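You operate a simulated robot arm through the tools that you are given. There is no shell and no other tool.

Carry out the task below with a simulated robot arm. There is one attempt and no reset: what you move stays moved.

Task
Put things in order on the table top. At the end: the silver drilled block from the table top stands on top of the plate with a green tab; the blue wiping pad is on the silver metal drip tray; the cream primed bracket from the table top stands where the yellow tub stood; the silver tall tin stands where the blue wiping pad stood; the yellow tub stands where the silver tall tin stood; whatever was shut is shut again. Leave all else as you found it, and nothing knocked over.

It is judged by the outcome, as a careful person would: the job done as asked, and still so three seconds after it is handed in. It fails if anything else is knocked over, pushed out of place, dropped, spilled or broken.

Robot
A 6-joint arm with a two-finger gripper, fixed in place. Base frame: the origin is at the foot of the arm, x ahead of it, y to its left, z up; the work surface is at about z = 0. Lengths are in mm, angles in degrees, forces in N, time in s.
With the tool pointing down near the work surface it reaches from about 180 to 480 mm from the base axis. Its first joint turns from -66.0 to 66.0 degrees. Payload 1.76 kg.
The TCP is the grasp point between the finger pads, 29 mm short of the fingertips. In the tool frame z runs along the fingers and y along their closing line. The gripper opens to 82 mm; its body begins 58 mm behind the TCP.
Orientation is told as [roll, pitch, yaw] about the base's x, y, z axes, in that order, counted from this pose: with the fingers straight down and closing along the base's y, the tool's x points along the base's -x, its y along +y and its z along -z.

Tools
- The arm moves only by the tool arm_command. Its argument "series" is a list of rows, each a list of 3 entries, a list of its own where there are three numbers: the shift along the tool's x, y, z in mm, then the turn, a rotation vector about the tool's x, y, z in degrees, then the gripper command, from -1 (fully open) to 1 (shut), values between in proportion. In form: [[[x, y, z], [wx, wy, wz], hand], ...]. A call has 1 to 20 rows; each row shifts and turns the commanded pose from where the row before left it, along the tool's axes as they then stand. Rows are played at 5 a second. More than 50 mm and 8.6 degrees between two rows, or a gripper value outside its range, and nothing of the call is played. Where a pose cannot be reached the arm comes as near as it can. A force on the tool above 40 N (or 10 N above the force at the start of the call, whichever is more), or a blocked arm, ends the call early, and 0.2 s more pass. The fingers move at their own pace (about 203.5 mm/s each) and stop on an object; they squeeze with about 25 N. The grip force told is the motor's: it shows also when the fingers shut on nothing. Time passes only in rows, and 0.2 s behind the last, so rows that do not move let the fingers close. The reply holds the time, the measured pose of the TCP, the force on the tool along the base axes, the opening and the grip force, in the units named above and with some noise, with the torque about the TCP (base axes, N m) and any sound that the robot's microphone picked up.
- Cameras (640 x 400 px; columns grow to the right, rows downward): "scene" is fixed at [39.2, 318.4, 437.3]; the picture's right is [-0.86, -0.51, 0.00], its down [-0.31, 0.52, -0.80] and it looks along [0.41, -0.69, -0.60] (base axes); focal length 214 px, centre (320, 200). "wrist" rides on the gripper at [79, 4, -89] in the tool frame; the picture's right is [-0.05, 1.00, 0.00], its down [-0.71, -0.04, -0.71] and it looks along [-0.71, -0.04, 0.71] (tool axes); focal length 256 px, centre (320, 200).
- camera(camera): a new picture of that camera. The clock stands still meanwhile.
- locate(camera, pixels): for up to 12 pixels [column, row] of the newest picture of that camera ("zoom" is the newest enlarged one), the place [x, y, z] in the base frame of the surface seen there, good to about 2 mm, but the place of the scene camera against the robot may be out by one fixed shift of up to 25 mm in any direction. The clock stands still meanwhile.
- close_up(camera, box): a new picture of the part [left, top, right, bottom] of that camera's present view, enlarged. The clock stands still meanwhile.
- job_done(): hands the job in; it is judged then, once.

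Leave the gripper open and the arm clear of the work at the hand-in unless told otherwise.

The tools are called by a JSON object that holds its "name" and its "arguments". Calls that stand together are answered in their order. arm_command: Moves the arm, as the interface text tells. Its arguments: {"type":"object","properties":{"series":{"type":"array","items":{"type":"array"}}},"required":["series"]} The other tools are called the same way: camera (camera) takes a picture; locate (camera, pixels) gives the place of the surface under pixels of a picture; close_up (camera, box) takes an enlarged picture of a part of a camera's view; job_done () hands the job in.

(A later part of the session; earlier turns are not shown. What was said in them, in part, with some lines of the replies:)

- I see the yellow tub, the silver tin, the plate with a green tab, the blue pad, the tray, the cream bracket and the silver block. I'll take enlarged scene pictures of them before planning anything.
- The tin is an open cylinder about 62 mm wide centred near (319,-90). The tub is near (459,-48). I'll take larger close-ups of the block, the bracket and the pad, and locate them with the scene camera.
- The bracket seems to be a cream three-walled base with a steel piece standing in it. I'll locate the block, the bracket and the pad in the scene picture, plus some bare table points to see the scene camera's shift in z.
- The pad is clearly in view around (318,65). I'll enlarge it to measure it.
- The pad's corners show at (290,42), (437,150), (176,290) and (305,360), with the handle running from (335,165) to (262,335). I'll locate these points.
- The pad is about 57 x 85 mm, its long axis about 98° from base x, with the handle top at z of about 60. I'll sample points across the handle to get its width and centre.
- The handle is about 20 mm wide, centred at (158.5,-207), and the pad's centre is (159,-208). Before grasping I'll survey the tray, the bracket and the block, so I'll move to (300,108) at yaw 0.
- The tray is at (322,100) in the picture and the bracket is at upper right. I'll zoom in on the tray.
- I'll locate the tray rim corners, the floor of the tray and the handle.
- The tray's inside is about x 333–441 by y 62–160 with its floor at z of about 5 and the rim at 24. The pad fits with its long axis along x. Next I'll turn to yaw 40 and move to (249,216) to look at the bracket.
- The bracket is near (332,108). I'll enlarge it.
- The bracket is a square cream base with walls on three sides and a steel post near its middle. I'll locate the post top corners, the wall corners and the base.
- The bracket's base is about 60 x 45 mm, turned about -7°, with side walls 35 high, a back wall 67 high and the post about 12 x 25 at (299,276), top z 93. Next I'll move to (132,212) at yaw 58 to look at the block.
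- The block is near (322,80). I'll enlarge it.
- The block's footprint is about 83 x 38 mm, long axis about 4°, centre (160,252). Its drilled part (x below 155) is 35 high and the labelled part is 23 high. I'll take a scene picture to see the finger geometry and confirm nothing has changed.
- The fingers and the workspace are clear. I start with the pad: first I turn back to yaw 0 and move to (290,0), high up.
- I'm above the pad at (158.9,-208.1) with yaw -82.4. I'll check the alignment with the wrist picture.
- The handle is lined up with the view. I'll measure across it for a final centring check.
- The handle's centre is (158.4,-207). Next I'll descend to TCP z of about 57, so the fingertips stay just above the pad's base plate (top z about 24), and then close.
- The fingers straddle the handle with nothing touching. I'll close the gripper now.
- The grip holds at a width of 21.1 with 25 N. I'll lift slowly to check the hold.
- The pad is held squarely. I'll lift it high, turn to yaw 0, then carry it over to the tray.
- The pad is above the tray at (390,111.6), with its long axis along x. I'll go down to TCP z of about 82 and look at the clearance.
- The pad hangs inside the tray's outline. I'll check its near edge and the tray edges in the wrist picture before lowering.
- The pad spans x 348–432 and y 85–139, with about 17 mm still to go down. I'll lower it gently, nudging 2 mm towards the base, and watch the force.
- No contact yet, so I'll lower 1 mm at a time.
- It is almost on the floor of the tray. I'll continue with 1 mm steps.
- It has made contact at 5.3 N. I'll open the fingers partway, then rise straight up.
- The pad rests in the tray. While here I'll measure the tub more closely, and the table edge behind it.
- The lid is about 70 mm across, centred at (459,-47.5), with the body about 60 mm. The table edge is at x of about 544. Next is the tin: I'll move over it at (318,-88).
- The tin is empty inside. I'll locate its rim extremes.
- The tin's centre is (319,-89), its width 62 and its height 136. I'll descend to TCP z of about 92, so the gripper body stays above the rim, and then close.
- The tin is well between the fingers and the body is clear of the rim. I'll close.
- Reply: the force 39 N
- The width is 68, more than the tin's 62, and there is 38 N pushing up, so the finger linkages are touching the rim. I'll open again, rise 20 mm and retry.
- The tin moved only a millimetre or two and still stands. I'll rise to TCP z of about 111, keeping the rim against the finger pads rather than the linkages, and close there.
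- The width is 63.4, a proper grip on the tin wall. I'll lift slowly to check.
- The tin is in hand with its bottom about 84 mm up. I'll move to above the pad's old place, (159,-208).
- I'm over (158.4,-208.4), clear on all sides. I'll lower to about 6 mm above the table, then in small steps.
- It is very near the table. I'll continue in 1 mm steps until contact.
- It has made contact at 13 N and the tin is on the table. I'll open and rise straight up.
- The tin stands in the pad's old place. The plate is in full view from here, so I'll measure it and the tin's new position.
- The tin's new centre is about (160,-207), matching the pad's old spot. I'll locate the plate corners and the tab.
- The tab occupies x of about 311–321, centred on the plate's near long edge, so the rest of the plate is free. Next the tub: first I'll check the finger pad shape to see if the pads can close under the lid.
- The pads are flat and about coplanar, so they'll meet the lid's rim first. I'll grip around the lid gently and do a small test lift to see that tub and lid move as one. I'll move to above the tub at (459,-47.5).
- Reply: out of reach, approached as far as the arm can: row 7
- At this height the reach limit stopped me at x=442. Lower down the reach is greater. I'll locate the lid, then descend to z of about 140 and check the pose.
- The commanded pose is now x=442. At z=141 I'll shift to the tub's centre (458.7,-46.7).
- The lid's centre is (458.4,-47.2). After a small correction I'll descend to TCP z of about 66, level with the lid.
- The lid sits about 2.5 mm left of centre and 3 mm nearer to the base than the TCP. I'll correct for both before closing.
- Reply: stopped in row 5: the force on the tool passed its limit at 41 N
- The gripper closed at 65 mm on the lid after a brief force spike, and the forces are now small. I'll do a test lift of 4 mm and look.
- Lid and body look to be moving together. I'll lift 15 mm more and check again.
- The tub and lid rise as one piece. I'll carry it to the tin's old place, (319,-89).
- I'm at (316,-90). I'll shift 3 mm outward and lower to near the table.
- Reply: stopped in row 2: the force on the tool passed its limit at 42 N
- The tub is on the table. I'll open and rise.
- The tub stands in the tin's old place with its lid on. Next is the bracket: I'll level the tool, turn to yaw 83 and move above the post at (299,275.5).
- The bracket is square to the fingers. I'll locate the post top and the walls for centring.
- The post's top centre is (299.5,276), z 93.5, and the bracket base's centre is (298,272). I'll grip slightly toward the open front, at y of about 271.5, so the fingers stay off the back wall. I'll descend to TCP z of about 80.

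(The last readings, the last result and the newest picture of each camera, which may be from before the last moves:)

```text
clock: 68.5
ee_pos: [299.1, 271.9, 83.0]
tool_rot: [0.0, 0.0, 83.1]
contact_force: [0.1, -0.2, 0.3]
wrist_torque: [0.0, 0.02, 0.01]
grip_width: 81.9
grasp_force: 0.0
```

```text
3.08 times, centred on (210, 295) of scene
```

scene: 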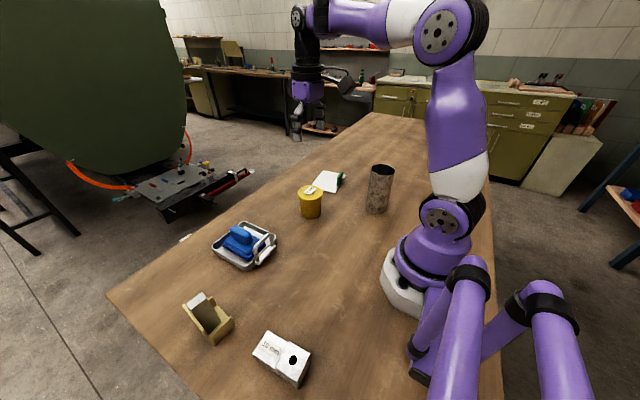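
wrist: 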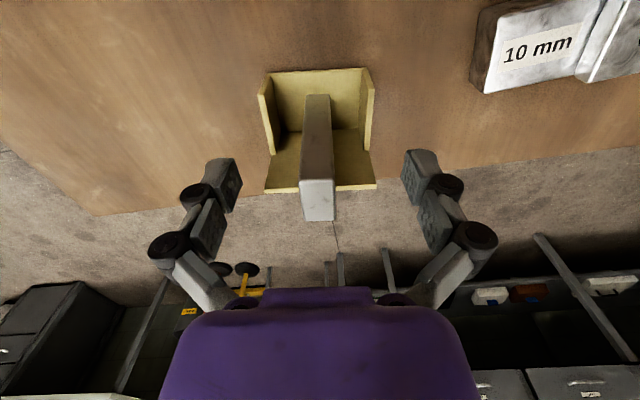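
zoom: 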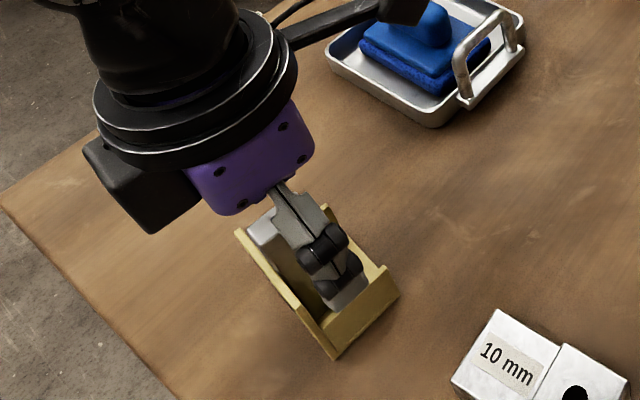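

The post is centred between the fingers. I'll close gently.

{"name": "arm_command", "arguments": {"series": [[[0, -0.8, 1], [0, 0, 0], -1], [[0, 0, 0], [0, 0, 0], 0], [[0, 0, 0], [0, 0, 0], 0.5], [[0, 0, 0], [0, 0, 0], 1], [[0, 0, 0], [0, 0, 0], 1], [[0, 0, 0], [0, 0, 0], 1]]}}

{"name": "camera", "arguments": {"camera": "wrist"}}

{"name": "close_up", "arguments": {"camera": "scene", "box": [130, 230, 290, 360]}}

```text
clock: 69.9
ee_pos: [299.7, 272.1, 83.9]
tool_rot: [0.1, -0.1, 83.0]
contact_force: [0.1, 0.7, 2.8]
wrist_torque: [0.06, 0.0, -0.01]
grip_width: 15.3
grasp_force: 25.3
```

```text
taken
```

wrist: 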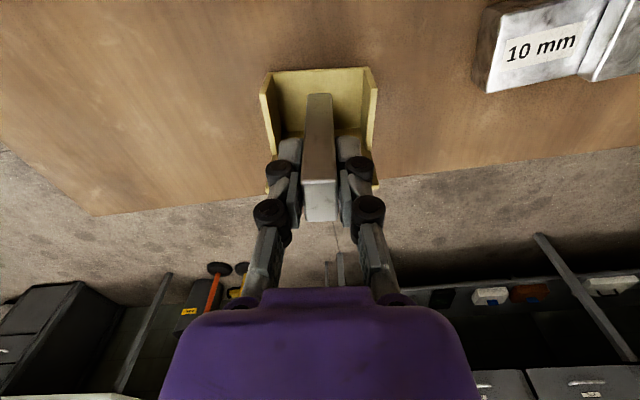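

```text
3.08 times, centred on (210, 295) of scene
```

zoom: 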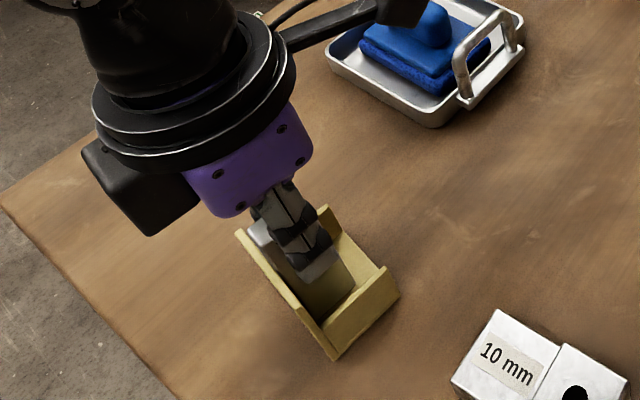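

The grip holds the post at 15.3 mm. I'll do a test lift of 4 mm to see if the cream base comes along.

{"name": "arm_command", "arguments": {"series": [[[0, 0, -2], [0, 0, 0], 1], [[0, 0, -3], [0, 0, 0], 1], [[0, 0, 0], [0, 0, 0], 1]]}}

{"name": "camera", "arguments": {"camera": "wrist"}}

{"name": "close_up", "arguments": {"camera": "scene", "box": [130, 230, 290, 360]}}

```text
clock: 70.7
ee_pos: [299.0, 271.5, 86.4]
tool_rot: [0.1, -0.1, 83.0]
contact_force: [0.6, -0.4, -1.4]
wrist_torque: [0.0, -0.02, -0.01]
grip_width: 15.0
grasp_force: 25.0
```

```text
taken
```

wrist: 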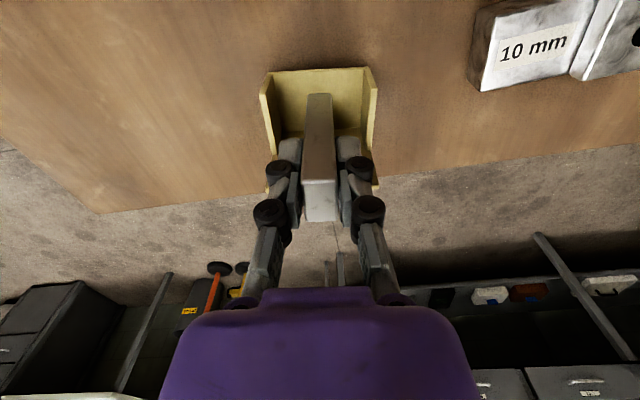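

```text
3.08 times, centred on (210, 295) of scene
```

zoom: 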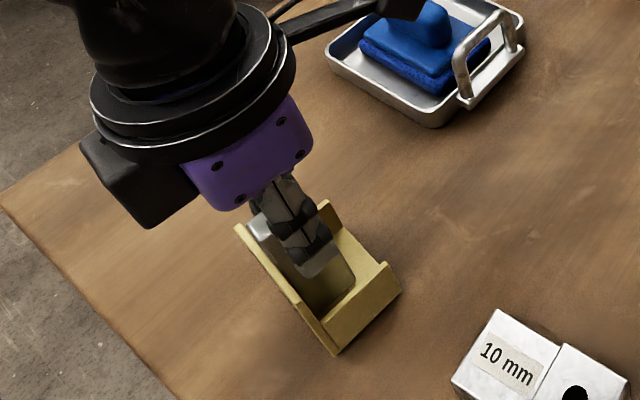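

The cream base kept its place relative to the gripper while the table moved in the picture, so post and base are one piece. I'll lift further.

{"name": "arm_command", "arguments": {"series": [[[0, 0, -8], [0, 0, 0], 1], [[0, 0, -20], [0, 0, 0], 1], [[0, 0, -35], [0, 0, 0], 1], [[0, 0, 0], [0, 0, 0], 1]]}}

{"name": "camera", "arguments": {"camera": "wrist"}}

{"name": "camera", "arguments": {"camera": "scene"}}

```text
clock: 71.7
ee_pos: [297.3, 272.6, 148.8]
tool_rot: [0.2, -0.1, 83.0]
contact_force: [-0.1, 0.2, -0.7]
wrist_torque: [0.01, 0.0, -0.03]
grip_width: 15.2
grasp_force: 24.7
```

```text
taken
```

wrist: 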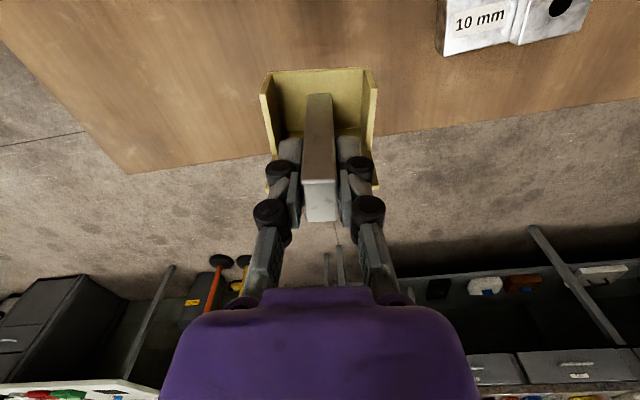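

```text
taken
```

scene: 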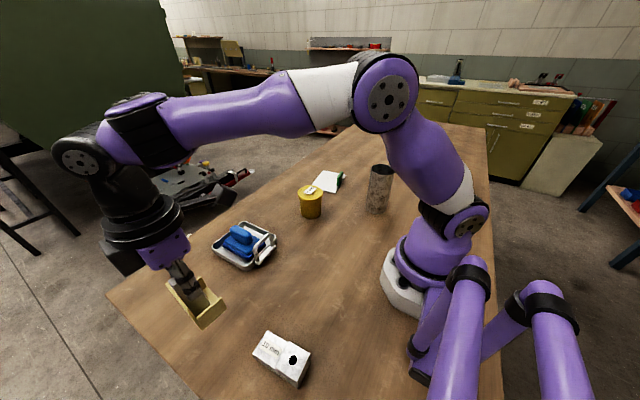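

The bracket is securely held with its bottom about 65 mm up. I'll raise it more to clear the pad and tray, then move to (420,-30).

{"name": "arm_command", "arguments": {"series": [[[0, 0, -39], [0, 0, 0], 1], [[40.7, -22.6, 0], [0, 0, 0], 1], [[40.7, -22.6, 0], [0, 0, 0], 1], [[40.7, -22.6, 0], [0, 0, 0], 1], [[40.7, -22.6, 0], [0, 0, 0], 1], [[40.7, -22.6, 0], [0, 0, 0], 1], [[40.7, -22.6, 0], [0, 0, 0], 1], [[40.7, -22.6, 0], [0, 0, 0], 1], [[0, 0, 0], [0, 0, 0], 1], [[0, 0, 0], [0, 0, 0], 1]]}}

{"name": "camera", "arguments": {"camera": "scene"}}

{"name": "camera", "arguments": {"camera": "wrist"}}

```text
clock: 73.9
ee_pos: [421.4, -30.2, 189.7]
tool_rot: [0.0, -0.2, 83.0]
contact_force: [-1.1, -0.1, -0.4]
wrist_torque: [-0.03, -0.02, 0.0]
grip_width: 15.2
grasp_force: 24.9
```

```text
taken
```

scene: 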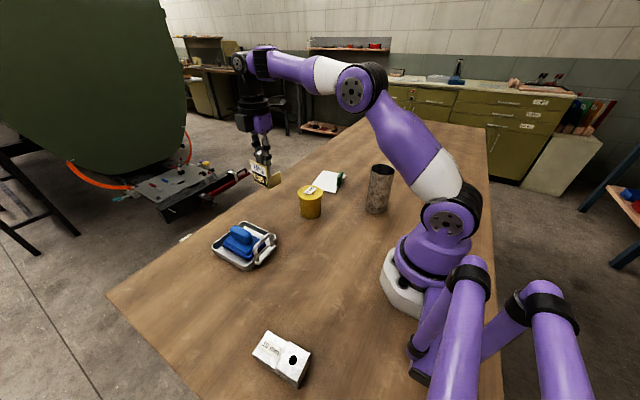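

```text
taken
```

wrist: 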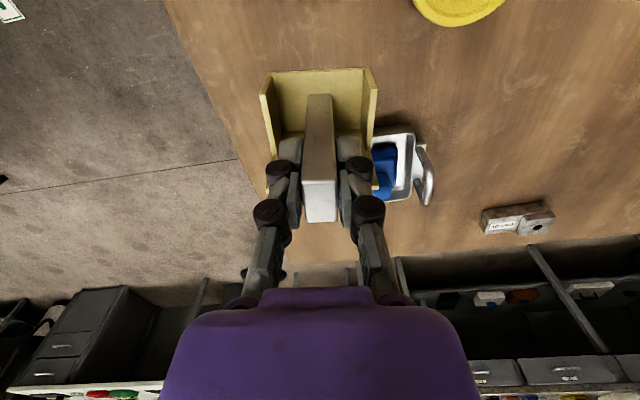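

I'll lower to bring the bracket's bottom to about 30 mm, then extend to the tub's old place at (459.5,-48).

{"name": "arm_command", "arguments": {"series": [[[0, 0, 40], [0, 0, 0], 1], [[0, 0, 35], [0, 0, 0], 1], [[6.5, -20, 0], [0, 0, 0], 1], [[6.5, -20, 0], [0, 0, 0], 1], [[0, 0, 0], [0, 0, 0], 1], [[0, 0, 0], [0, 0, 0], 1]]}}

{"name": "camera", "arguments": {"camera": "scene"}}

```text
clock: 75.3
ee_pos: [457.7, -47.6, 111.1]
tool_rot: [0.1, -0.1, 83.0]
contact_force: [-0.5, -1.2, -1.0]
wrist_torque: [0.02, 0.02, 0.01]
grip_width: 15.0
grasp_force: 25.0
```

```text
taken
```

scene: 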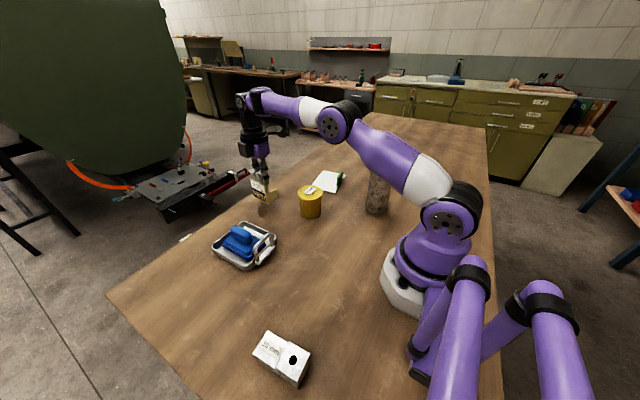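

I'm in position. I'll lower most of the way, then in small steps.

{"name": "arm_command", "arguments": {"series": [[[0, 0, 14], [0, 0, 0], 1], [[0, 0, 8], [0, 0, 0], 1], [[0, 0, 0], [0, 0, 0], 1]]}}

{"name": "arm_command", "arguments": {"series": [[[0, 0, 2], [0, 0, 0], 1], [[0, 0, 1], [0, 0, 0], 1], [[0, 0, 0], [0, 0, 0], 1]]}}

{"name": "arm_command", "arguments": {"series": [[[0, 0, 1], [0, 0, 0], 1], [[0, 0, 0], [0, 0, 0], 1]]}}

{"name": "arm_command", "arguments": {"series": [[[0, 0, 1], [0, 0, 0], 1], [[0, 0, 0], [0, 0, 0], 1]]}}

```text
clock: 76.1
ee_pos: [458.9, -47.6, 88.8]
tool_rot: [0.1, -0.1, 83.0]
contact_force: [-0.2, -0.4, -1.1]
wrist_torque: [-0.01, 0.02, 0.0]
grip_width: 15.2
grasp_force: 25.0
```

```text
clock: 76.9
ee_pos: [459.2, -46.8, 86.7]
tool_rot: [0.1, -0.1, 83.0]
contact_force: [0.2, -0.2, 0.1]
wrist_torque: [0.0, 0.01, 0.0]
grip_width: 15.0
grasp_force: 25.1
```

```text
clock: 77.5
ee_pos: [458.2, -46.8, 85.3]
tool_rot: [0.1, -0.1, 83.0]
contact_force: [-1.2, -0.4, -1.5]
wrist_torque: [-0.02, -0.01, 0.0]
grip_width: 15.1
grasp_force: 25.4
```

```text
clock: 78.1
ee_pos: [458.8, -47.6, 84.3]
tool_rot: [0.0, -0.1, 83.0]
contact_force: [-0.1, 0.6, -1.2]
wrist_torque: [0.04, -0.03, 0.0]
grip_width: 15.1
grasp_force: 25.2
```

{"name": "arm_command", "arguments": {"series": [[[0, 0, 1], [0, 0, 0], 1], [[0, 0, 0], [0, 0, 0], 1]]}}

{"name": "arm_command", "arguments": {"series": [[[0, 0, 1], [0, 0, 0], 1], [[0, 0, 0], [0, 0, 0], 1]]}}

{"name": "close_up", "arguments": {"camera": "scene", "box": [200, 120, 330, 230]}}

```text
clock: 78.7
ee_pos: [458.9, -48.0, 83.2]
tool_rot: [0.1, -0.1, 83.0]
contact_force: [0.3, 0.4, -1.0]
wrist_torque: [-0.01, 0.04, 0.01]
grip_width: 15.0
grasp_force: 24.6
```

```text
clock: 79.3
ee_pos: [459.2, -48.1, 81.9]
tool_rot: [0.0, 0.0, 83.0]
contact_force: [0.2, 0.9, -1.0]
wrist_torque: [0.0, 0.0, -0.03]
grip_width: 15.1
grasp_force: 24.9
```

```text
3.64 times, centred on (265, 175) of scene
```

zoom: 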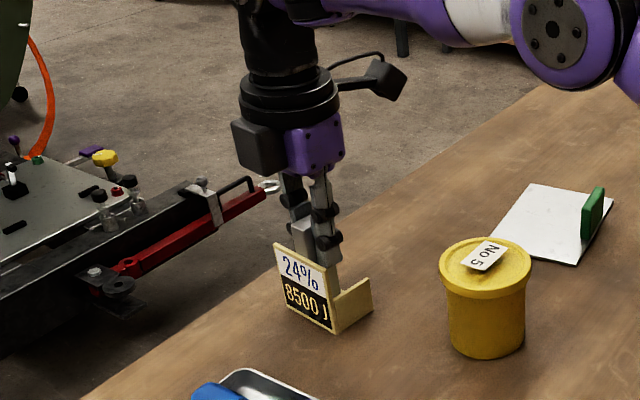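

The bracket has a label on the back of its wall and is almost down. I'll continue in 1 mm steps.

{"name": "arm_command", "arguments": {"series": [[[0, 0, 1], [0, 0, 0], 1], [[0, 0, 0], [0, 0, 0], 1]]}}

{"name": "arm_command", "arguments": {"series": [[[0, 0, 1], [0, 0, 0], 1], [[0, 0, 0], [0, 0, 0], 1]]}}

```text
clock: 79.9
ee_pos: [459.8, -48.4, 81.7]
tool_rot: [0.1, -0.1, 83.0]
contact_force: [-1.2, 3.2, 8.2]
wrist_torque: [0.21, 0.02, -0.02]
grip_width: 15.3
grasp_force: 25.2
```

```text
clock: 80.5
ee_pos: [459.7, -48.2, 81.1]
tool_rot: [-0.1, -0.2, 82.9]
contact_force: [-3.8, 0.1, 17.3]
wrist_torque: [-0.03, 0.11, 0.0]
grip_width: 15.1
grasp_force: 25.2
```

It has made contact at 17 N. I'll ease off, open and rise.

{"name": "arm_command", "arguments": {"series": [[[0, 0, -0.7], [0, 0, 0], 1], [[0, 0, 0], [0, 0, 0], 0.3], [[0, 0, 0], [0, 0, 0], -0.3], [[0, 0, -10], [0, 0, 0], -0.3], [[0, 0, -30], [0, 0, 0], -0.3], [[0, 0, -25], [0, 0, 0], -0.3], [[0, 0, 0], [0, 0, 0], -1]]}}

{"name": "close_up", "arguments": {"camera": "scene", "box": [200, 120, 330, 230]}}

{"name": "camera", "arguments": {"camera": "wrist"}}

```text
clock: 82.1
ee_pos: [459.5, -47.9, 145.8]
tool_rot: [0.1, -0.1, 83.0]
contact_force: [-0.6, -0.1, -0.3]
wrist_torque: [-0.03, -0.01, 0.0]
grip_width: 81.7
grasp_force: 0.1
```

```text
3.64 times, centred on (265, 175) of scene
```

zoom: 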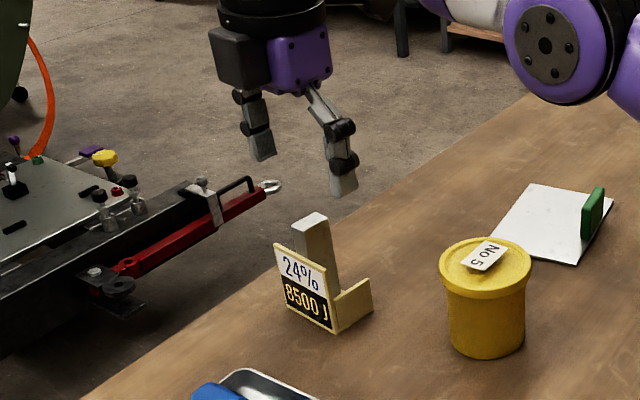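

```text
taken
```

wrist: 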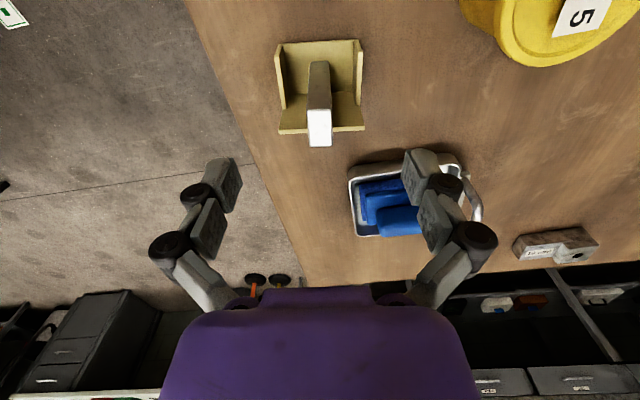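

The bracket stands in the tub's old place. Next is the block: I'll retract inward and up, turn to yaw 4, and move above (150,251.5).

{"name": "arm_command", "arguments": {"series": [[[0, 0, -15], [0, 0, 0], -1], [[-18.3, 28.3, -15], [0, 0, 0], -1], [[-18.3, 28.3, -15], [0, 0, 0], -1], [[-18.3, 28.3, -15], [0, 0, 0], -1], [[-18.3, 28.3, -15], [0, 0, 0], -1], [[-18.3, 28.3, -15], [0, 0, 0], -1], [[0, 0, 0], [0, 0, 7.9], -1], [[0, 0, 0], [0, 0, 7.9], -1], [[0, 0, 0], [0, 0, 7.9], -1], [[0, 0, 0], [0, 0, 7.9], -1], [[0, 0, 0], [0, 0, 7.9], -1], [[0, 0, 0], [0, 0, 7.9], -1], [[0, 0, 0], [0, 0, 7.9], -1], [[0, 0, 0], [0, 0, 7.9], -1], [[0, 0, 0], [0, 0, 7.9], -1], [[0, 0, 0], [0, 0, 7.9], -1], [[0, 0, 0], [0, 0, 0], -1]]}}

```text
clock: 85.7
ee_pos: [329.4, 59.6, 235.8]
tool_rot: [0.0, 0.1, 3.9]
contact_force: [0.7, 1.3, 0.6]
wrist_torque: [0.02, -0.04, 0.0]
grip_width: 82.1
grasp_force: 0.1
```

{"name": "arm_command", "arguments": {"series": [[[27.6, 34, 0], [0, 0, 0], -1], [[27.6, 34, 0], [0, 0, 0], -1], [[27.6, 34, 0], [0, 0, 0], -1], [[27.6, 34, 0], [0, 0, 0], -1], [[27.6, 34, 0], [0, 0, 0], -1], [[27.6, 34, 0], [0, 0, 0], -1], [[0, 0, 0], [0, 0, 0], -1], [[0, 0, 0], [0, 0, 0], -1]]}}

{"name": "camera", "arguments": {"camera": "wrist"}}

{"name": "close_up", "arguments": {"camera": "wrist", "box": [250, 0, 390, 100]}}

```text
clock: 87.5
ee_pos: [173.1, 248.3, 257.4]
tool_rot: [-0.2, -0.2, 4.0]
contact_force: [0.1, 0.0, -0.3]
wrist_torque: [0.01, 0.02, -0.01]
grip_width: 81.9
grasp_force: 0.0
out of reach, approached as far as the arm can: row 1, 2, 4, 6
```

```text
taken
```

wrist: 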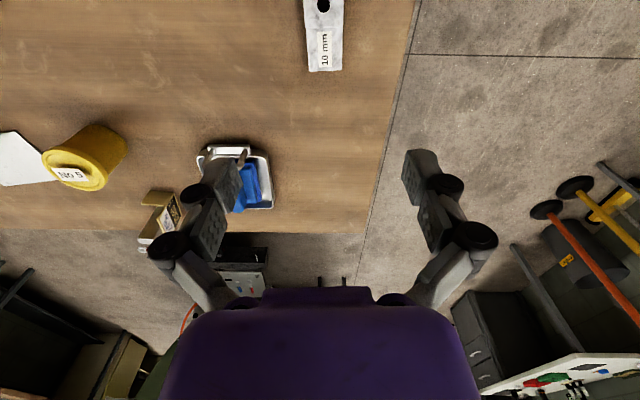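

```text
4.00 times, centred on (320, 50) of wrist
```

zoom: 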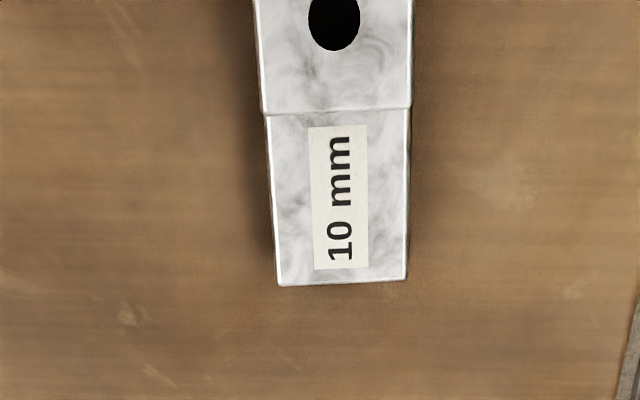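

Some rows were reported out of reach, yet the arm reached (173,248,257) at yaw 4. The block is in view at the top. I'll try a small move closer while descending a little.

{"name": "arm_command", "arguments": {"series": [[[11, 2, 10], [0, 0, 0], -1], [[11, 2, 10], [0, 0, 0], -1], [[0, 0, 0], [0, 0, 0], -1]]}}

{"name": "camera", "arguments": {"camera": "scene"}}

```text
clock: 88.3
ee_pos: [135.9, 258.5, 235.4]
tool_rot: [0.2, 0.0, 4.0]
contact_force: [-0.7, 0.0, -0.3]
wrist_torque: [-0.02, -0.02, -0.01]
grip_width: 82.0
grasp_force: 0.1
out of reach, approached as far as the arm can: row 1
```

```text
taken
```

scene: 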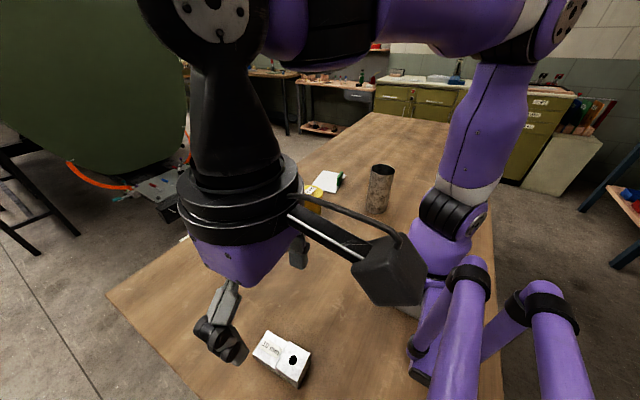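

I'll let the arm settle and read the pose again before going further.

{"name": "arm_command", "arguments": {"series": [[[0, 0, 0], [0, 0, 0], -1], [[0, 0, 0], [0, 0, 0], -1]]}}

{"name": "camera", "arguments": {"camera": "wrist"}}

```text
clock: 88.9
ee_pos: [135.4, 257.6, 236.1]
tool_rot: [0.1, 0.0, 4.0]
contact_force: [-0.3, -0.9, -0.2]
wrist_torque: [-0.03, -0.03, 0.02]
grip_width: 81.9
grasp_force: 0.0
```

```text
taken
```

wrist: 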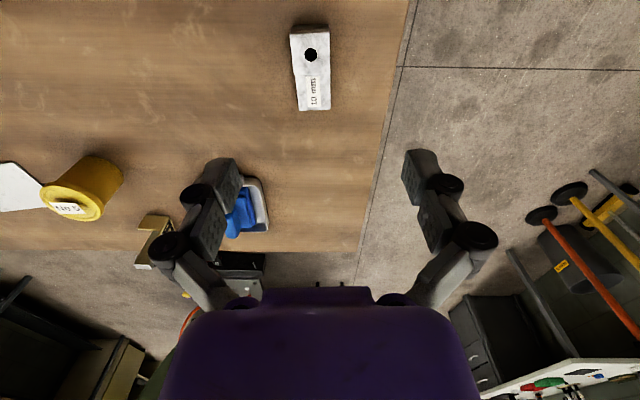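

The pose is stable at (135.4,257.6,236). I'll move to (150,251.5).

{"name": "arm_command", "arguments": {"series": [[[-7, -3.5, 0], [0, 0, 0], -1], [[-7, -3.5, 0], [0, 0, 0], -1], [[0, 0, 0], [0, 0, 0], -1]]}}

{"name": "close_up", "arguments": {"camera": "wrist", "box": [250, 0, 390, 120]}}

```text
clock: 89.7
ee_pos: [150.5, 251.8, 235.7]
tool_rot: [0.1, 0.0, 3.9]
contact_force: [0.2, 0.2, -0.6]
wrist_torque: [-0.01, -0.04, 0.02]
grip_width: 82.2
grasp_force: 0.0
```

```text
3.33 times, centred on (320, 60) of wrist
```

zoom: 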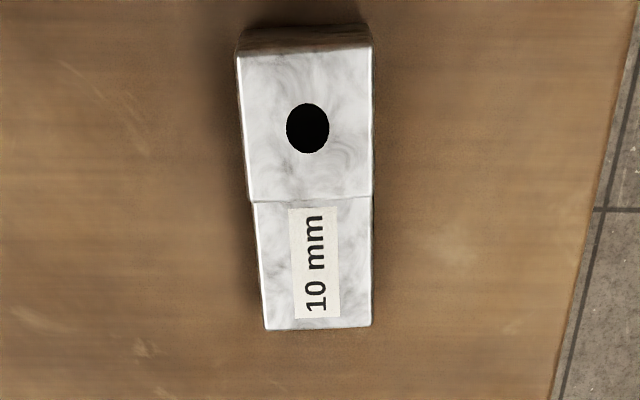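

{"name": "locate", "arguments": {"camera": "zoom", "pixels": [[244, 130], [370, 130], [308, 150], [240, 58], [370, 50], [248, 198], [372, 195], [266, 326], [370, 324], [257, 260], [371, 260], [307, 128]]}}

```text
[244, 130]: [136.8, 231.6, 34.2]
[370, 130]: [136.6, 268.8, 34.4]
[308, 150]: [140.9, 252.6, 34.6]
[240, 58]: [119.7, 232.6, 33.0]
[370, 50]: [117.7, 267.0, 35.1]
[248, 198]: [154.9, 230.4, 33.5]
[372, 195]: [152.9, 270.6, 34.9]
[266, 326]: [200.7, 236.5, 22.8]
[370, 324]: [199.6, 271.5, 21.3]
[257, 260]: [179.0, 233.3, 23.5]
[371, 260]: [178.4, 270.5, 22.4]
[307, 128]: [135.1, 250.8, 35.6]
```

The yaw matches, and the block's centre is about 2.8 mm to the -y side of the TCP. I'll correct that and descend to z of about 46 first.

{"name": "arm_command", "arguments": {"series": [[[0, -2.8, 0], [0, 0, 0], -1], [[0, 0, 45], [0, 0, 0], -1], [[0, 0, 45], [0, 0, 0], -1], [[0, 0, 45], [0, 0, 0], -1], [[0, 0, 35], [0, 0, 0], -1], [[0, 0, 18], [0, 0, 0], -1], [[0, 0, 0], [0, 0, 0], -1]]}}

{"name": "camera", "arguments": {"camera": "wrist"}}

{"name": "close_up", "arguments": {"camera": "scene", "box": [180, 270, 360, 400]}}

```text
clock: 91.3
ee_pos: [148.1, 252.5, 44.2]
tool_rot: [0.1, 0.0, 4.0]
contact_force: [0.8, -0.2, 0.3]
wrist_torque: [0.01, -0.01, 0.02]
grip_width: 81.9
grasp_force: 0.0
```

```text
taken
```

wrist: 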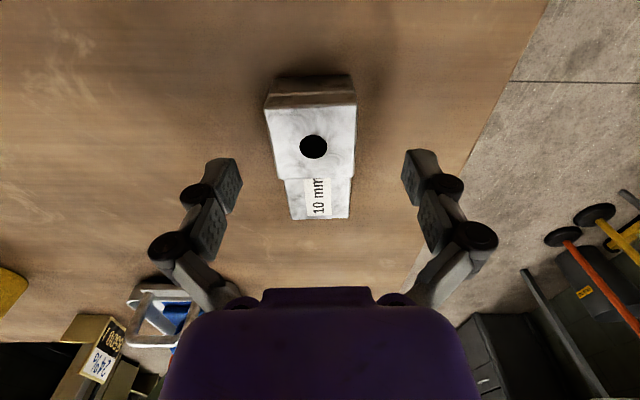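

```text
3.08 times, centred on (270, 335) of scene
```

zoom: 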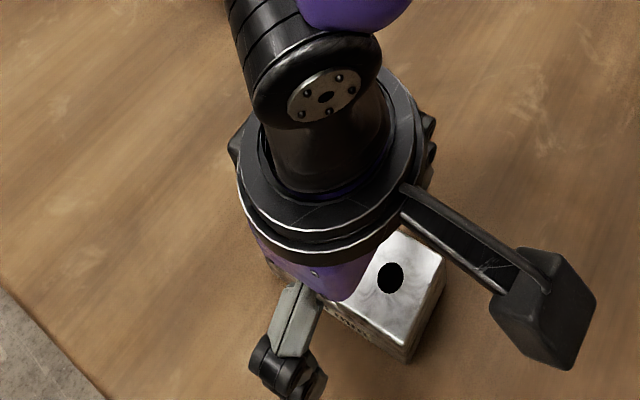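

The block is between the fingers and about 2 mm off centre. I'll correct that, lower to TCP z of about 38, and close.

{"name": "arm_command", "arguments": {"series": [[[1, -2, 6], [0, 0, 0], -1], [[0, 0, 0], [0, 0, 0], -1], [[0, 0, 0], [0, 0, 0], -0.4], [[0, 0, 0], [0, 0, 0], 0], [[0, 0, 0], [0, 0, 0], 1], [[0, 0, 0], [0, 0, 0], 1], [[0, 0, 0], [0, 0, 0], 1]]}}

{"name": "camera", "arguments": {"camera": "wrist"}}

```text
clock: 92.9
ee_pos: [150.4, 249.3, 41.0]
tool_rot: [0.2, -0.1, 4.0]
contact_force: [-0.2, 2.8, 0.7]
wrist_torque: [0.16, 0.25, -0.09]
grip_width: 39.8
grasp_force: 24.9
```

```text
taken
```

wrist: 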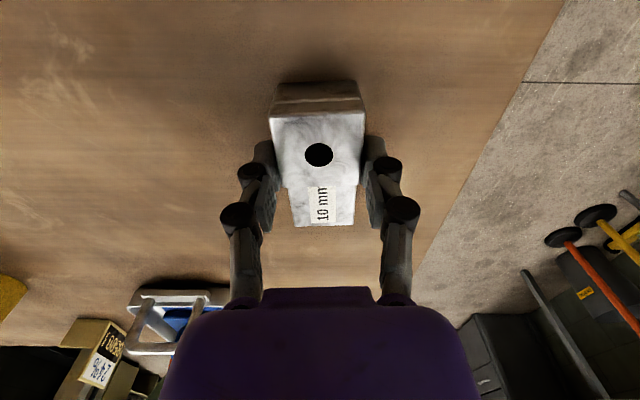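

The grip holds the block at 39.8 mm. I'll lift slowly and check that it stays level.

{"name": "arm_command", "arguments": {"series": [[[0, 0, -3], [0, 0, 0], 1], [[0, 0, -5], [0, 0, 0], 1], [[0, 0, -12], [0, 0, 0], 1], [[0, 0, 0], [0, 0, 0], 1]]}}

{"name": "camera", "arguments": {"camera": "wrist"}}

{"name": "close_up", "arguments": {"camera": "scene", "box": [180, 270, 360, 400]}}

```text
clock: 93.9
ee_pos: [150.5, 247.8, 61.1]
tool_rot: [0.1, 0.0, 4.0]
contact_force: [0.5, 0.8, -4.9]
wrist_torque: [-0.01, 0.03, 0.02]
grip_width: 40.0
grasp_force: 25.3
```

```text
taken
```

wrist: 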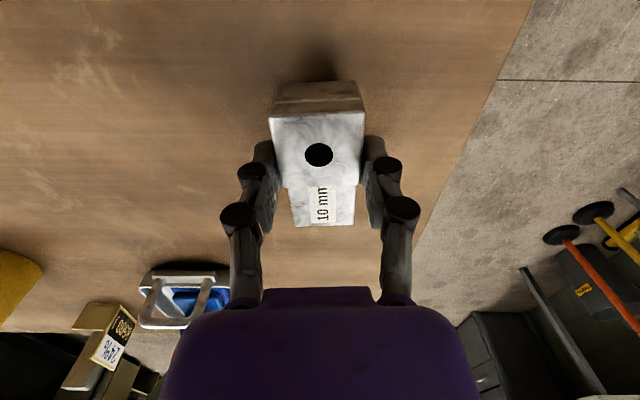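

```text
3.08 times, centred on (270, 335) of scene
```

zoom: 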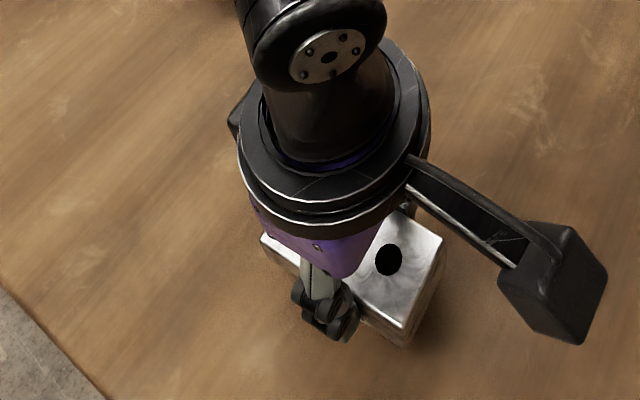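

The block is held level, about 0.5 kg with little torque. I'll raise it and move toward the middle at (290,60), checking for reach problems on the way.

{"name": "arm_command", "arguments": {"series": [[[0, 0, -45], [0, 0, 0], 1], [[0, 0, -45], [0, 0, 0], 1], [[0, 0, -45], [0, 0, 0], 1], [[0, 0, 0], [0, 0, 0], 1]]}}

{"name": "arm_command", "arguments": {"series": [[[-21.1, -33, 0], [0, 0, 0], 1], [[-21.1, -33, 0], [0, 0, 0], 1], [[-21.1, -33, 0], [0, 0, 0], 1], [[-21.1, -33, 0], [0, 0, 0], 1], [[-21.1, -33, 0], [0, 0, 0], 1], [[-21.1, -33, 0], [0, 0, 0], 1], [[0, 0, 0], [0, 0, 0], 1]]}}

{"name": "camera", "arguments": {"camera": "scene"}}

```text
clock: 94.9
ee_pos: [148.7, 248.7, 197.0]
tool_rot: [0.1, 0.0, 4.0]
contact_force: [-0.1, 1.1, -3.8]
wrist_torque: [-0.01, 0.03, 0.05]
grip_width: 39.8
grasp_force: 25.4
```

```text
clock: 96.5
ee_pos: [290.7, 55.9, 198.3]
tool_rot: [0.1, 0.0, 3.9]
contact_force: [0.0, -0.2, -5.7]
wrist_torque: [0.01, 0.06, 0.03]
grip_width: 39.9
grasp_force: 25.6
```

```text
taken
```

scene: 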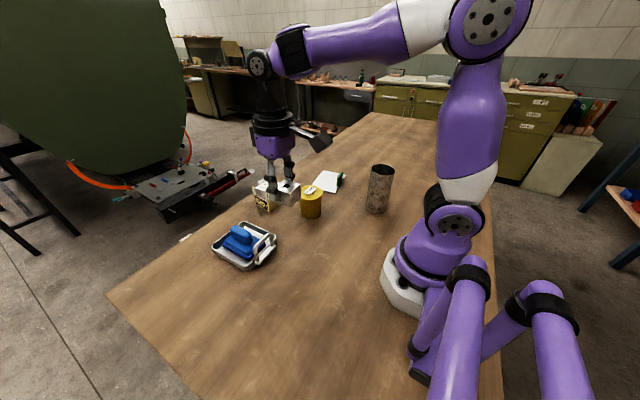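

I'm at (290.7,56) with no problems. Next I'll turn to yaw -80.6 to match the plate's long side.

{"name": "arm_command", "arguments": {"series": [[[0, 0, 0], [0, 0, 8.45], 1], [[0, 0, 0], [0, 0, 8.45], 1], [[0, 0, 0], [0, 0, 8.45], 1], [[0, 0, 0], [0, 0, 8.45], 1], [[0, 0, 0], [0, 0, 8.45], 1], [[0, 0, 0], [0, 0, 8.45], 1], [[0, 0, 0], [0, 0, 8.45], 1], [[0, 0, 0], [0, 0, 8.45], 1], [[0, 0, 0], [0, 0, 8.45], 1], [[0, 0, 0], [0, 0, 8.45], 1], [[0, 0, 0], [0, 0, 0], 1]]}}

{"name": "arm_command", "arguments": {"series": [[[-42.7, 0.8, 0], [0, 0, 0], 1], [[-42.7, 0.8, 0], [0, 0, 0], 1], [[-42.7, 0.8, 0], [0, 0, 0], 1], [[-42.7, 0.8, 0], [0, 0, 0], 1], [[-42.7, 0.8, 0], [0, 0, 0], 1], [[-42.7, 0.8, 0], [0, 0, 0], 1], [[-42.7, 0.8, 0], [0, 0, 0], 1], [[0, 0, 0], [0, 0, 0], 1]]}}

{"name": "camera", "arguments": {"camera": "wrist"}}

{"name": "camera", "arguments": {"camera": "scene"}}

```text
clock: 98.9
ee_pos: [289.9, 58.4, 195.1]
tool_rot: [0.0, 0.1, -80.7]
contact_force: [-0.7, -0.1, -5.2]
wrist_torque: [0.03, 0.02, 0.04]
grip_width: 39.7
grasp_force: 25.0
```

```text
clock: 100.7
ee_pos: [344.7, -236.9, 193.9]
tool_rot: [0.0, 0.2, -80.6]
contact_force: [0.2, 0.0, -3.9]
wrist_torque: [0.04, 0.02, -0.01]
grip_width: 40.1
grasp_force: 25.1
```

```text
taken
```

wrist: 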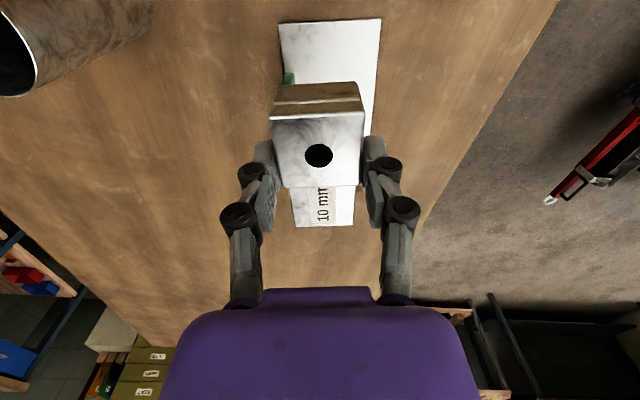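

```text
taken
```

scene: 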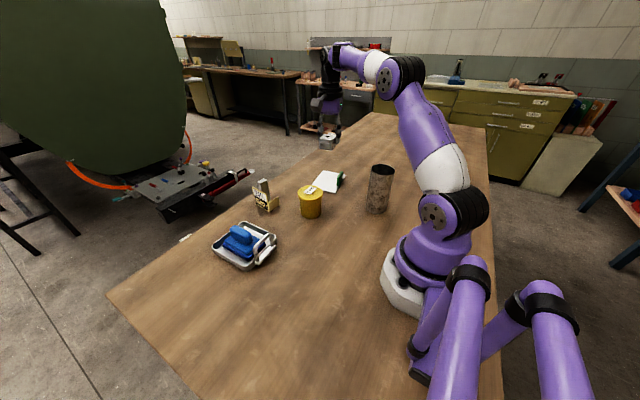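

The plate is below and ahead, lined up with the block. I'll lower to z of about 115, then shift over the free part of the plate.

{"name": "arm_command", "arguments": {"series": [[[0, 0, 40], [0, 0, 0], 1], [[0, 0, 38], [0, 0, 0], 1], [[-11.7, 11.3, 0], [0, 0, 0], 1], [[-11.7, 11.3, 0], [0, 0, 0], 1], [[0, 0, 0], [0, 0, 0], 1], [[0, 0, 0], [0, 0, 0], 1]]}}

{"name": "camera", "arguments": {"camera": "wrist"}}

{"name": "close_up", "arguments": {"camera": "scene", "box": [260, 100, 400, 220]}}

```text
clock: 102.1
ee_pos: [369.9, -255.5, 115.0]
tool_rot: [0.0, 0.1, -80.5]
contact_force: [-0.1, -0.2, -4.1]
wrist_torque: [0.04, -0.01, -0.01]
grip_width: 40.1
grasp_force: 24.8
```

```text
taken
```

wrist: 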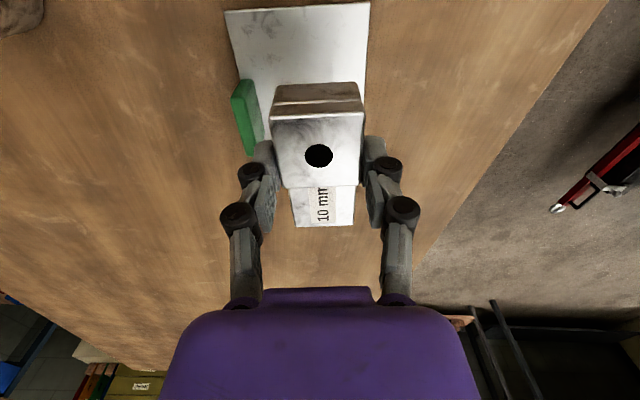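

```text
3.33 times, centred on (330, 160) of scene
```

zoom: 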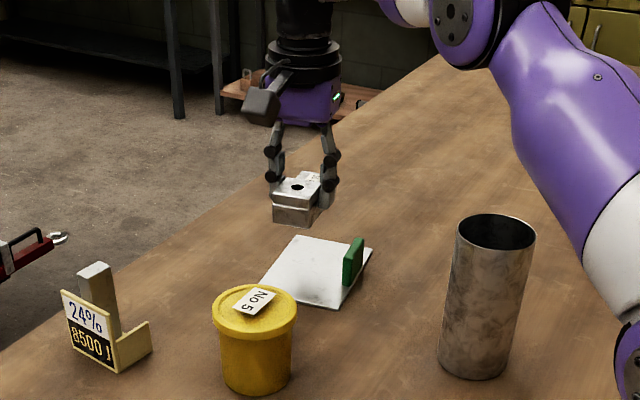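

Measured from the plate's centre, the block should end about 60 mm from the tab edge. I'll verify the plate's visible edges from this picture before lowering.

{"name": "locate", "arguments": {"camera": "wrist", "pixels": [[227, 13], [368, 5], [366, 60], [364, 100], [235, 60], [240, 110], [256, 120], [245, 85], [275, 110], [360, 110], [318, 155], [300, 60]]}}

```text
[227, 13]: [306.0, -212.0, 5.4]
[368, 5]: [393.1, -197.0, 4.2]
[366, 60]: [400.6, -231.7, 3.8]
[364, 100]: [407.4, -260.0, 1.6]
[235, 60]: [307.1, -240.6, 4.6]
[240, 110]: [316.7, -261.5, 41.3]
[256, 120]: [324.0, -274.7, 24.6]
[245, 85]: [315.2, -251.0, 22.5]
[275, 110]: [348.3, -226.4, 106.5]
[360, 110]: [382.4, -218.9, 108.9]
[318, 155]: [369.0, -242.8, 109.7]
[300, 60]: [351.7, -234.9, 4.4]
```

The block's centre will land near (372,-263). That leaves about 12 mm to the far plate edge and about 29 mm to the tab. I'll lower to about 10 mm above the plate.

{"name": "arm_command", "arguments": {"series": [[[0, 0, 30], [0, 0, 0], 1], [[0, 0, 20], [0, 0, 0], 1], [[0, 0, 10], [0, 0, 0], 1], [[0, 0, 0], [0, 0, 0], 1]]}}

{"name": "close_up", "arguments": {"camera": "scene", "box": [280, 130, 380, 210]}}

{"name": "camera", "arguments": {"camera": "wrist"}}

```text
clock: 103.1
ee_pos: [369.0, -255.7, 56.0]
tool_rot: [-0.1, 0.1, -80.5]
contact_force: [0.4, -0.5, -3.5]
wrist_torque: [0.0, -0.03, 0.01]
grip_width: 39.9
grasp_force: 24.6
```

```text
5.00 times, centred on (330, 170) of scene
```

zoom: 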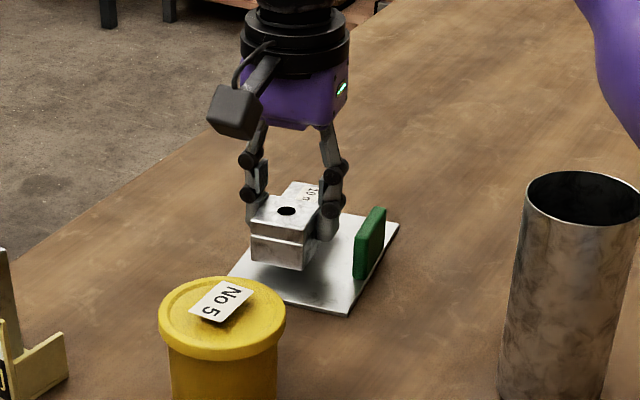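

```text
taken
```

wrist: 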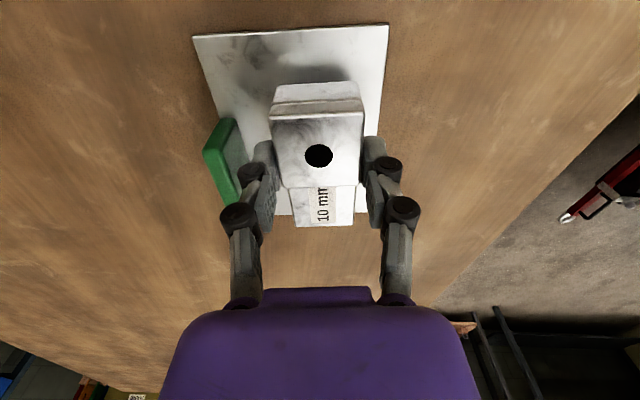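

The alignment is good, with plate visible all around the block. I'll lower in small steps.

{"name": "arm_command", "arguments": {"series": [[[0, 0, 4], [0, 0, 0], 1], [[0, 0, 3], [0, 0, 0], 1], [[0, 0, 0], [0, 0, 0], 1]]}}

{"name": "arm_command", "arguments": {"series": [[[0, 0, 1], [0, 0, 0], 1], [[0, 0, 0], [0, 0, 0], 1]]}}

{"name": "arm_command", "arguments": {"series": [[[0, 0, 1], [0, 0, 0], 1], [[0, 0, 0], [0, 0, 0], 1]]}}

```text
clock: 103.9
ee_pos: [368.2, -253.4, 49.4]
tool_rot: [-0.1, 0.2, -80.5]
contact_force: [0.0, -0.1, -4.6]
wrist_torque: [0.03, -0.01, -0.04]
grip_width: 39.8
grasp_force: 24.8
```

```text
clock: 104.5
ee_pos: [369.5, -256.5, 48.0]
tool_rot: [0.0, 0.2, -80.5]
contact_force: [0.2, 0.3, -5.2]
wrist_torque: [0.02, 0.02, 0.01]
grip_width: 40.0
grasp_force: 24.8
```

```text
clock: 105.1
ee_pos: [370.0, -254.4, 47.7]
tool_rot: [0.0, 0.1, -80.4]
contact_force: [0.8, -0.2, -4.7]
wrist_torque: [0.05, 0.02, 0.02]
grip_width: 40.0
grasp_force: 24.9
```

{"name": "arm_command", "arguments": {"series": [[[0, 0, 1], [0, 0, 0], 1], [[0, 0, 0], [0, 0, 0], 1]]}}

{"name": "arm_command", "arguments": {"series": [[[0, 0, 1], [0, 0, 0], 1], [[0, 0, 0], [0, 0, 0], 1]]}}

```text
clock: 105.7
ee_pos: [370.3, -254.1, 46.7]
tool_rot: [0.0, 0.0, -80.5]
contact_force: [0.0, -0.9, -4.7]
wrist_torque: [0.03, 0.05, -0.01]
grip_width: 39.8
grasp_force: 24.8
```

```text
clock: 106.3
ee_pos: [369.2, -254.2, 44.9]
tool_rot: [0.0, 0.0, -80.5]
contact_force: [-0.4, -0.4, -3.6]
wrist_torque: [0.03, -0.02, 0.0]
grip_width: 39.8
grasp_force: 25.0
```

Still hanging, since the force still shows the block's weight. I'll continue down.

{"name": "arm_command", "arguments": {"series": [[[0, 0, 1], [0, 0, 0], 1], [[0, 0, 0], [0, 0, 0], 1]]}}

{"name": "arm_command", "arguments": {"series": [[[0, 0, 1], [0, 0, 0], 1], [[0, 0, 0], [0, 0, 0], 1]]}}

```text
clock: 106.9
ee_pos: [369.9, -255.2, 45.1]
tool_rot: [0.0, 0.1, -80.5]
contact_force: [0.2, -0.2, -3.4]
wrist_torque: [-0.05, -0.06, 0.0]
grip_width: 39.8
grasp_force: 24.5
```

```text
clock: 107.5
ee_pos: [370.1, -254.9, 43.3]
tool_rot: [0.1, 0.1, -80.6]
contact_force: [-3.9, 1.5, 13.9]
wrist_torque: [-0.29, 0.06, -0.05]
grip_width: 40.0
grasp_force: 25.0
```

It has made contact at 14 N. I'll ease off half a millimetre, open slightly (the tab is close to the near finger) and rise.

{"name": "arm_command", "arguments": {"series": [[[0, 0, -0.6], [0, 0, 0], 1], [[0, 0, 0], [0, 0, 0], -0.1], [[0, 0, 0], [0, 0, 0], -0.25], [[0, 0, -10], [0, 0, 0], -0.25], [[0, 0, -30], [0, 0, 0], -0.25], [[0, 0, -30], [0, 0, 0], -0.25], [[0, 0, 0], [0, 0, 0], -0.25]]}}

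{"name": "camera", "arguments": {"camera": "wrist"}}

{"name": "close_up", "arguments": {"camera": "scene", "box": [280, 130, 380, 210]}}

```text
clock: 109.1
ee_pos: [370.3, -254.8, 113.7]
tool_rot: [-0.1, 0.0, -80.5]
contact_force: [0.1, -0.8, 0.4]
wrist_torque: [-0.01, -0.01, -0.01]
grip_width: 51.0
grasp_force: 0.0
```

```text
taken
```

wrist: 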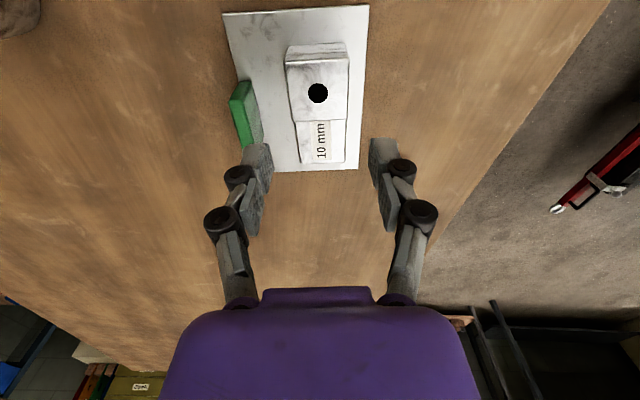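

```text
5.00 times, centred on (330, 170) of scene
```

zoom: 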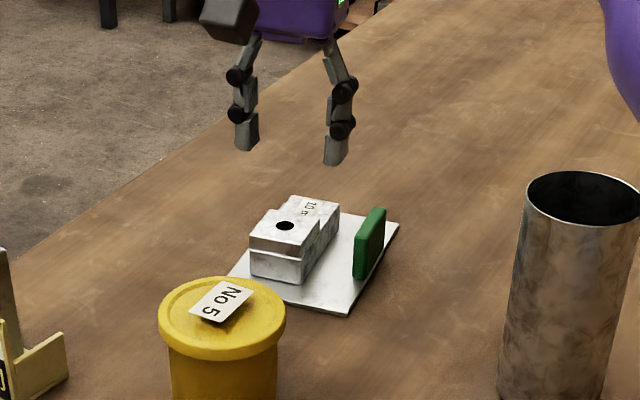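

The block stands fully on the plate, and the tab and plate are undisturbed. I'll retract up and inward and open the gripper.

{"name": "arm_command", "arguments": {"series": [[[0, 0, -30], [0, 0, 0], -1], [[37.5, -7.3, -18], [0, 0, 0], -1], [[37.5, -7.3, -18], [0, 0, 0], -1], [[37.5, -7.3, -18], [0, 0, 0], -1], [[37.5, -7.3, -18], [0, 0, 0], -1], [[37.5, -7.3, -18], [0, 0, 0], -1], [[37.5, -7.3, -18], [0, 0, 0], -1], [[0, 0, 0], [0, 0, -8.06], -1], [[0, 0, 0], [0, 0, -8.06], -1], [[0, 0, 0], [0, 0, -8.06], -1], [[0, 0, 0], [0, 0, -8.06], -1], [[0, 0, 0], [0, 0, -8.06], -1], [[0, 0, 0], [0, 0, -8.06], -1], [[0, 0, 0], [0, 0, -8.06], -1], [[0, 0, 0], [0, 0, -8.06], -1], [[0, 0, 0], [0, 0, -8.06], -1], [[0, 0, 0], [0, 0, -8.06], -1], [[0, 0, 0], [0, 0, 0], -1]]}}

{"name": "camera", "arguments": {"camera": "wrist"}}

{"name": "camera", "arguments": {"camera": "scene"}}

```text
clock: 112.9
ee_pos: [289.6, -39.7, 251.6]
tool_rot: [0.0, 0.1, 0.2]
contact_force: [-0.5, -0.4, 0.1]
wrist_torque: [0.02, -0.01, -0.02]
grip_width: 82.1
grasp_force: 0.1
```

```text
taken
```

wrist: 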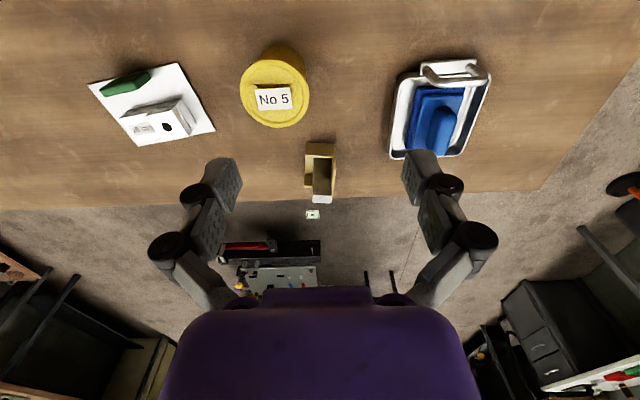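

```text
taken
```

scene: 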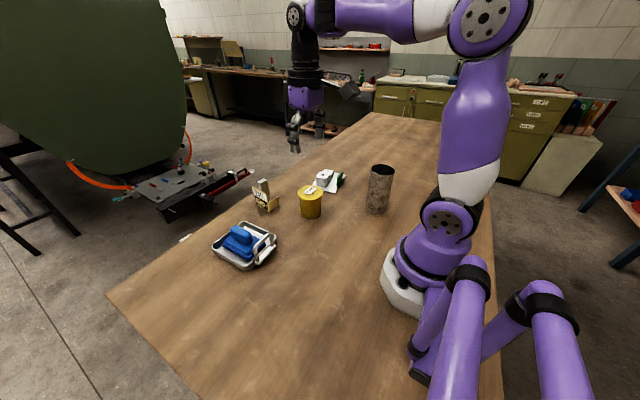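

Everything is in its place by eye. I'll check the final positions from the wrist picture: the tub lid, the bracket, the tray corners and the plate corners.

{"name": "locate", "arguments": {"camera": "wrist", "pixels": [[242, 92], [308, 90], [275, 127], [275, 61], [306, 145], [335, 144], [305, 185], [322, 200], [90, 85], [179, 64], [214, 130], [137, 146]]}}

{"name": "locate", "arguments": {"camera": "wrist", "pixels": [[425, 65], [475, 60], [400, 78], [490, 75], [393, 155], [465, 153], [165, 125], [143, 128], [435, 110], [333, 185]]}}

{"name": "close_up", "arguments": {"camera": "scene", "box": [200, 150, 420, 280]}}

```text
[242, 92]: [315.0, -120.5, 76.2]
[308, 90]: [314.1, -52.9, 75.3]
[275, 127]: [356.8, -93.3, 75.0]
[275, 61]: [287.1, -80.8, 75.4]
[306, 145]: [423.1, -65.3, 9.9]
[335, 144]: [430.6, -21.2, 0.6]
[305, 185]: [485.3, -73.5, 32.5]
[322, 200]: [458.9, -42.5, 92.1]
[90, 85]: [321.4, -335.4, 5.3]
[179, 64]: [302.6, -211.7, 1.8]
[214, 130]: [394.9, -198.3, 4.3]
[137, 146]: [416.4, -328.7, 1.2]
```

```text
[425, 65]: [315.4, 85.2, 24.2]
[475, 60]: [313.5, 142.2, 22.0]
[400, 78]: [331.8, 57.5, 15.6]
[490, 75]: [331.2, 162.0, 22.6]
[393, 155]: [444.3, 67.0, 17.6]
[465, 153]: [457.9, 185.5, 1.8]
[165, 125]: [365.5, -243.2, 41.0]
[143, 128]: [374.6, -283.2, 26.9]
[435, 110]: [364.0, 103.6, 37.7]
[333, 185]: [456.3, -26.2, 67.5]
```

```text
2.91 times, centred on (310, 215) of scene
```

zoom: 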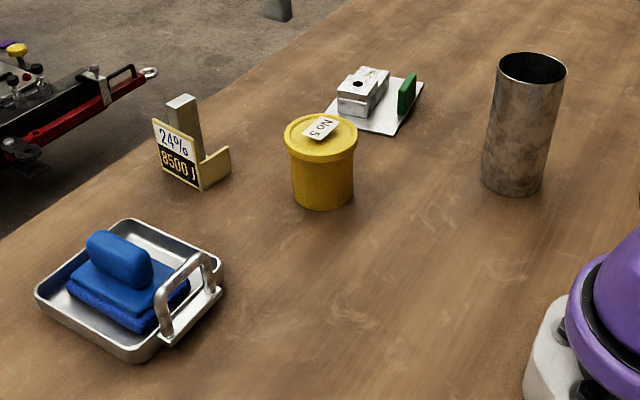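

Final check:
- **Tub:** centre about (321,-87), where the tin stood (319,-89), with its lid on.
- **Tin:** at (160,-207), the pad's old spot.
- **Bracket:** at about (458,-46), the tub's old spot.
- **Pad:** on the tray.
- **Block:** on the plate.
- **Plate and tray:** still where they were.

Nothing was opened. The gripper is open and the arm is clear, so I'm handing the job in.

{"name": "job_done", "arguments": {}}

```text
The job is handed in.
```

The job is handed in. All five items are where you asked, nothing was knocked over, and the plate and tray did not move.

| Item | Where it is now | Measured centre (x, y, mm) | Target (x, y, mm) |
|---|---|---|---|
| Silver drilled block | standing fully on the plate, clear of the green tab | about (372, -263) | free area of the plate |
| Blue wiping pad | in the drip tray, inside the rim | about (387, 111) | tray centre (387, 111) |
| Cream bracket | where the yellow tub stood | about (458, -46) | (458.5, -47) |
| Silver tall tin | where the blue pad stood | about (160, -207) | (159, -208) |
| Yellow tub | where the tall tin stood | about (321, -87) | (319, -89) |

- **Tin:** my first grip touched its rim and nudged it a millimetre or two before I re-gripped higher. It stayed upright.
- **Tub:** I held it by the lid, which lifted as one piece with the tub and is still on.
- **Bracket:** it kept its original orientation.

I opened nothing, so there was nothing to shut again. The gripper is open and the arm is clear of the work.
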